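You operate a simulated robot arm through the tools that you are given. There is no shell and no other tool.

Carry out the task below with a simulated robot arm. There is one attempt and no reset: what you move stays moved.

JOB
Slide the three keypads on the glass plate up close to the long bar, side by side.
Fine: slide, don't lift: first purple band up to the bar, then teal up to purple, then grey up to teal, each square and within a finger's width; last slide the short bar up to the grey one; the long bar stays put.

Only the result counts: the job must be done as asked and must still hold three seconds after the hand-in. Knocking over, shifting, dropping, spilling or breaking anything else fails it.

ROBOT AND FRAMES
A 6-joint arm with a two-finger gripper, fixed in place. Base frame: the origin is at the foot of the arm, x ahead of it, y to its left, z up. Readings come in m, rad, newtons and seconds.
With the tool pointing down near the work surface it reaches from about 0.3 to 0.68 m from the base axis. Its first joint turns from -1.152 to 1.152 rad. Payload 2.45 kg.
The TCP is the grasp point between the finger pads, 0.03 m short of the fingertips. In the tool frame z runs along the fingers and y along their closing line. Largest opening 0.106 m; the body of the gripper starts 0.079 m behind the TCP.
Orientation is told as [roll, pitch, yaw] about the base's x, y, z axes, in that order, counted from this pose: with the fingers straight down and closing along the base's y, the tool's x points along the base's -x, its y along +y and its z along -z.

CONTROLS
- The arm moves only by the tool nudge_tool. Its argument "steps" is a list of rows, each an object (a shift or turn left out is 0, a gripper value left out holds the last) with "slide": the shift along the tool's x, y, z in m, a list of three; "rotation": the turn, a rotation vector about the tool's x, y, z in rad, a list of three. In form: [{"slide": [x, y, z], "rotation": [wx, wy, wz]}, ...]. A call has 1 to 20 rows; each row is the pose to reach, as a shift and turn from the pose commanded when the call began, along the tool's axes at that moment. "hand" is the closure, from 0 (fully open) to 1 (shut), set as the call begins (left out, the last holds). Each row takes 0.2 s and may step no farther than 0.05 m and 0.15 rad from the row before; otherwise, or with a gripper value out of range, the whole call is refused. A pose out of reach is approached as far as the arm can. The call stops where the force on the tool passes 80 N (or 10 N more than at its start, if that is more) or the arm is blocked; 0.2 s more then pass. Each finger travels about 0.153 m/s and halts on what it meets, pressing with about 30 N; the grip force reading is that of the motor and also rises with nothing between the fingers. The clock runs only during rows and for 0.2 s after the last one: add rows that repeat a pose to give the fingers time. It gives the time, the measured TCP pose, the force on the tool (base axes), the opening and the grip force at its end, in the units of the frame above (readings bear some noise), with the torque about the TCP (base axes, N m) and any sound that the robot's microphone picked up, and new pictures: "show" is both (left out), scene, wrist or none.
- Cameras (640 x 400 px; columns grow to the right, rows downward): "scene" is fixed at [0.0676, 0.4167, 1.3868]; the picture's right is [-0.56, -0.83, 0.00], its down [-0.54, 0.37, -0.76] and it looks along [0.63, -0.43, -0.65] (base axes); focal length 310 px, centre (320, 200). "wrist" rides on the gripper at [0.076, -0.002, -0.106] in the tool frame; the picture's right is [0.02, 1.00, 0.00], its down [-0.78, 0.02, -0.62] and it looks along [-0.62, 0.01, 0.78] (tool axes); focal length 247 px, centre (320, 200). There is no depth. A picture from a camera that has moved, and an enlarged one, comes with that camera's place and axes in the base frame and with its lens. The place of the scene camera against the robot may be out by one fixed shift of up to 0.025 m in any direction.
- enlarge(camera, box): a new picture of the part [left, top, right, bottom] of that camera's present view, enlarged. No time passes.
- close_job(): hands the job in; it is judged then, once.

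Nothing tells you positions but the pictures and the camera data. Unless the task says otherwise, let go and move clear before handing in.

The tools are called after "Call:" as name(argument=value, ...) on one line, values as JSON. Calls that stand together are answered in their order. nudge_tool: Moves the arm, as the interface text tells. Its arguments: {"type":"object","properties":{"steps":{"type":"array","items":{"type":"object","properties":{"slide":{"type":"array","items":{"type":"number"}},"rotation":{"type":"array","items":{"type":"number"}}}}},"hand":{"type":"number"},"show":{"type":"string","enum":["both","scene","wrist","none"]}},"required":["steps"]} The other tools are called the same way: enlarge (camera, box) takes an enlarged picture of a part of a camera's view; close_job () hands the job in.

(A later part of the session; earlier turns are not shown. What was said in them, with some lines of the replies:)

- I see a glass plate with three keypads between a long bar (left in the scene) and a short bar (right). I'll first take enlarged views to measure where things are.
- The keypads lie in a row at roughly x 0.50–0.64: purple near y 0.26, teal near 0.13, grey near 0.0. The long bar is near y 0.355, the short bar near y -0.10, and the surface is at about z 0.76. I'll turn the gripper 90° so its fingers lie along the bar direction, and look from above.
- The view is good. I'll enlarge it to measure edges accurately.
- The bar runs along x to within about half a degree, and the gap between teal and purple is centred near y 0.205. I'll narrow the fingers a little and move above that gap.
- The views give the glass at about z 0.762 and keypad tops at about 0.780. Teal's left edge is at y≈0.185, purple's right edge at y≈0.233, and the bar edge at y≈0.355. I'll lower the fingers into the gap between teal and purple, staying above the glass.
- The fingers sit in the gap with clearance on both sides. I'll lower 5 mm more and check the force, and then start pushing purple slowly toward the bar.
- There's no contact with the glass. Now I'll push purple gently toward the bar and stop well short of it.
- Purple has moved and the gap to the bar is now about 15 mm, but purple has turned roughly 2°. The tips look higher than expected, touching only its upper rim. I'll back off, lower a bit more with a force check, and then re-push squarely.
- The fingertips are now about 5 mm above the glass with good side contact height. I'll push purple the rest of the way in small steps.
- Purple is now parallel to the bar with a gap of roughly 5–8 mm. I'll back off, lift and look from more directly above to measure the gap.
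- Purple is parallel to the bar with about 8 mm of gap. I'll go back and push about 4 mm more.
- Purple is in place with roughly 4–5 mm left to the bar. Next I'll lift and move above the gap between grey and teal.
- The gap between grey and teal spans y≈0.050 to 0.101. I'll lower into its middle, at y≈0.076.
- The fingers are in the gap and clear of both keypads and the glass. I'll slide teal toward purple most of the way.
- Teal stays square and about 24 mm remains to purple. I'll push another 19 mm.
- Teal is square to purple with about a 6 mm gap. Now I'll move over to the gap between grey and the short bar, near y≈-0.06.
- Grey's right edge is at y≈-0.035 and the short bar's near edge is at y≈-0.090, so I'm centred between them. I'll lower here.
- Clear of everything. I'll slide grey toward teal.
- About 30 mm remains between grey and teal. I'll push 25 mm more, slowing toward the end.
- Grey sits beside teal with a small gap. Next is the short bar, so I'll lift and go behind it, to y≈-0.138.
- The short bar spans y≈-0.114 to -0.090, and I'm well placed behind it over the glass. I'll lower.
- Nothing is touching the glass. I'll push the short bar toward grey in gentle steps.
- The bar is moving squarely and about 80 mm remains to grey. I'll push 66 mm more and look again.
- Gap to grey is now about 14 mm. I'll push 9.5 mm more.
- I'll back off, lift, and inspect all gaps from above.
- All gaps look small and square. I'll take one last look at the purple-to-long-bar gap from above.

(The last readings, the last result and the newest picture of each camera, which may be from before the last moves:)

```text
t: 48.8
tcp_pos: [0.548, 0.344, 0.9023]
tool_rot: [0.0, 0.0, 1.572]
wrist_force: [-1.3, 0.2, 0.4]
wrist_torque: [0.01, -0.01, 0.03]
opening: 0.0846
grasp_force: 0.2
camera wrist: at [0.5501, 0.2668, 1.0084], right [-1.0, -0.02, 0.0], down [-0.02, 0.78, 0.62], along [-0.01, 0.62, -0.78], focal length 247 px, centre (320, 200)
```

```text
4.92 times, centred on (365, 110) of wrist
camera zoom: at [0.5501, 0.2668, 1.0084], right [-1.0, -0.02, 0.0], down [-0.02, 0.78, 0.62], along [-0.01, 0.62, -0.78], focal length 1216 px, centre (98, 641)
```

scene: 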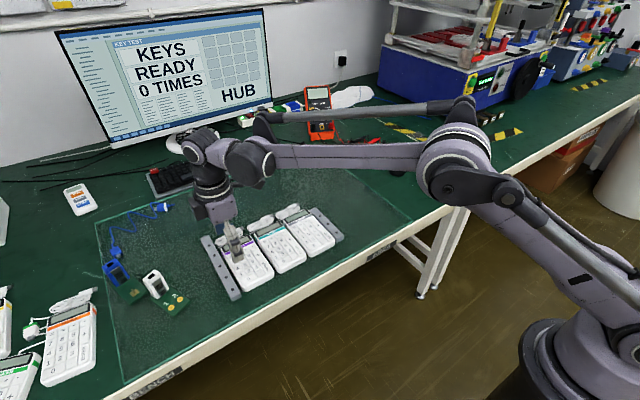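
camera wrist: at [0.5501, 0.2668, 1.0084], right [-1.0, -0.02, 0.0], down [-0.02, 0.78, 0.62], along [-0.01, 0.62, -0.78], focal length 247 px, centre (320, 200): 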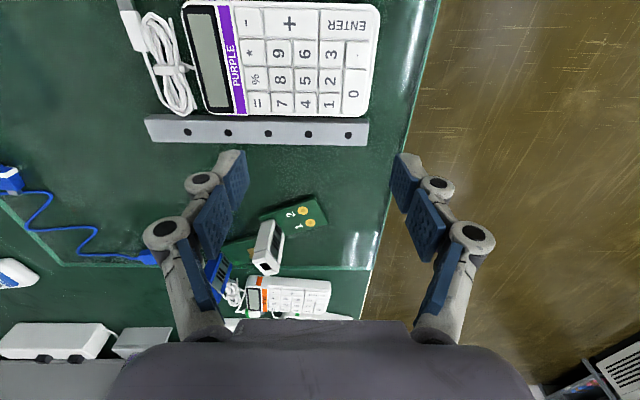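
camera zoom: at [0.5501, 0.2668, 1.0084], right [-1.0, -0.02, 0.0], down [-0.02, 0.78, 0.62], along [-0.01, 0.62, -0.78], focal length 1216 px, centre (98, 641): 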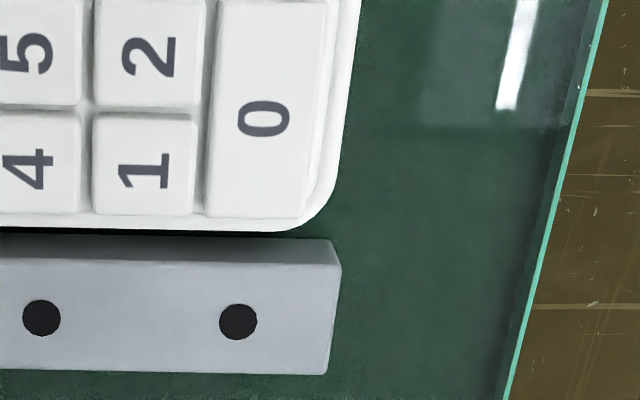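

Purple sits parallel to the long bar with a gap of about 4–5 mm, and the bar is unmoved. I'll raise the arm clear and then hand in.

Call:
nudge_tool(steps=[{"slide": [0.03, 0.03, -0.03]}, {"slide": [0.06, 0.06, -0.05]}, {"slide": [0.09, 0.09, -0.07]}, {"slide": [0.12, 0.12, -0.08]}, {"slide": [0.12, 0.12, -0.08]}])

Call:
enlarge(camera="scene", box=[180, 180, 370, 305])

```text
refused: row 1 steps farther than a row can; nothing moved
```

```text
3.20 times, centred on (275, 242) of scene
camera zoom: at [0.0676, 0.4168, 1.3868], right [-0.56, -0.83, 0.0], down [-0.54, 0.37, -0.76], along [0.63, -0.43, -0.65], focal length 991 px, centre (464, 64)
```

zoom: 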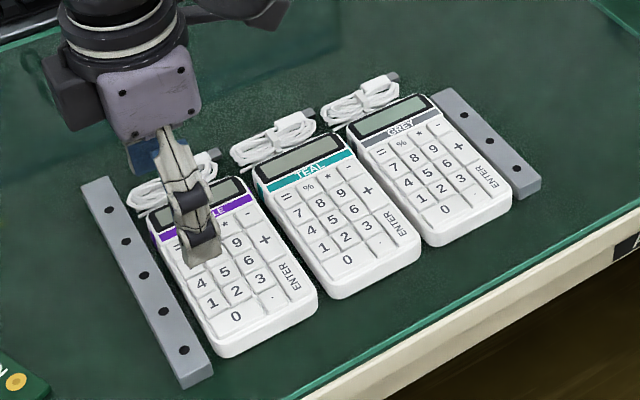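

That call was refused because the first row was slightly too long. I'll raise the arm in smaller steps.

Call:
nudge_tool(steps=[{"slide": [0.0, 0.0, -0.03]}, {"slide": [0.02, 0.02, -0.06]}, {"slide": [0.05, 0.04, -0.08]}, {"slide": [0.08, 0.06, -0.09]}, {"slide": [0.11, 0.08, -0.1]}, {"slide": [0.11, 0.08, -0.1]}])

Call:
enlarge(camera="scene", box=[180, 180, 370, 305])

```text
t: 50.2
tcp_pos: [0.4675, 0.2356, 1.0021]
tool_rot: [0.0, -0.001, 1.572]
wrist_force: [0.2, -0.2, 0.2]
wrist_torque: [0.04, -0.02, -0.01]
opening: 0.0847
grasp_force: 0.1
camera wrist: at [0.469, 0.1585, 1.1087], right [-1.0, -0.02, 0.0], down [-0.02, 0.78, 0.62], along [-0.01, 0.62, -0.78], focal length 247 px, centre (320, 200)
```

scene: 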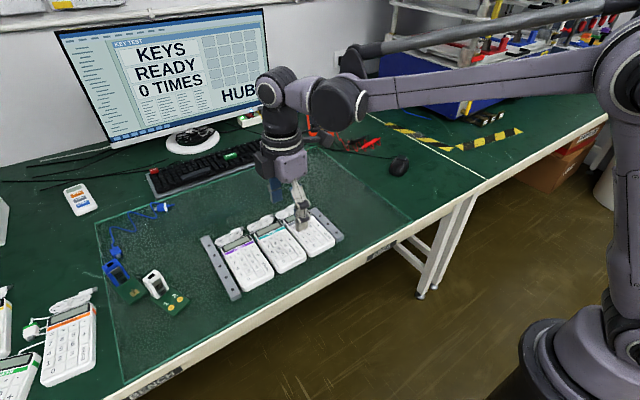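
wrist: 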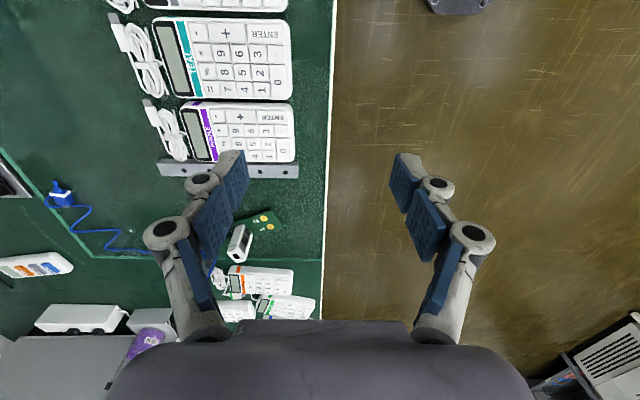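

```text
3.20 times, centred on (275, 242) of scene
camera zoom: at [0.0676, 0.4167, 1.3868], right [-0.56, -0.83, 0.0], down [-0.54, 0.37, -0.76], along [0.63, -0.43, -0.65], focal length 991 px, centre (464, 64)
```

zoom: 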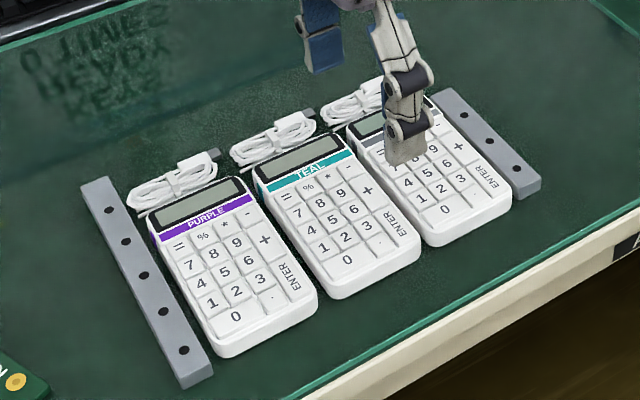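

The keypads and the short bar are lined up square beside the long bar with small gaps. The long bar hasn't moved, the key counter still reads 0, and the arm is clear, so I'm handing in.

Call:
close_job()

```text
The job is handed in.
```

The three keypads now sit side by side against the long bar, and I've handed the job in. No verdict came back, so this is what I measured from the camera views.

| Gap | Approximate size |
|---|---|
| Long bar to purple | 4–6 mm |
| Purple to teal | 6–8 mm |
| Teal to grey | 5 mm |
| Grey to short bar | 7 mm |

- **Square:** where I measured it, each piece was within about half a degree of its neighbour. My first push turned purple about 2° because the fingertips were too high. I lowered them and pushed again, which straightened it.
- **Sliding:** I pushed each piece along the glass from its side and lifted nothing. The order was purple, teal, grey, then the short bar.
- **Left alone:** the long bar did not move, to within about 1 mm in the scene view. The screen's key counter still read 0. The arm was raised clear before hand-in.
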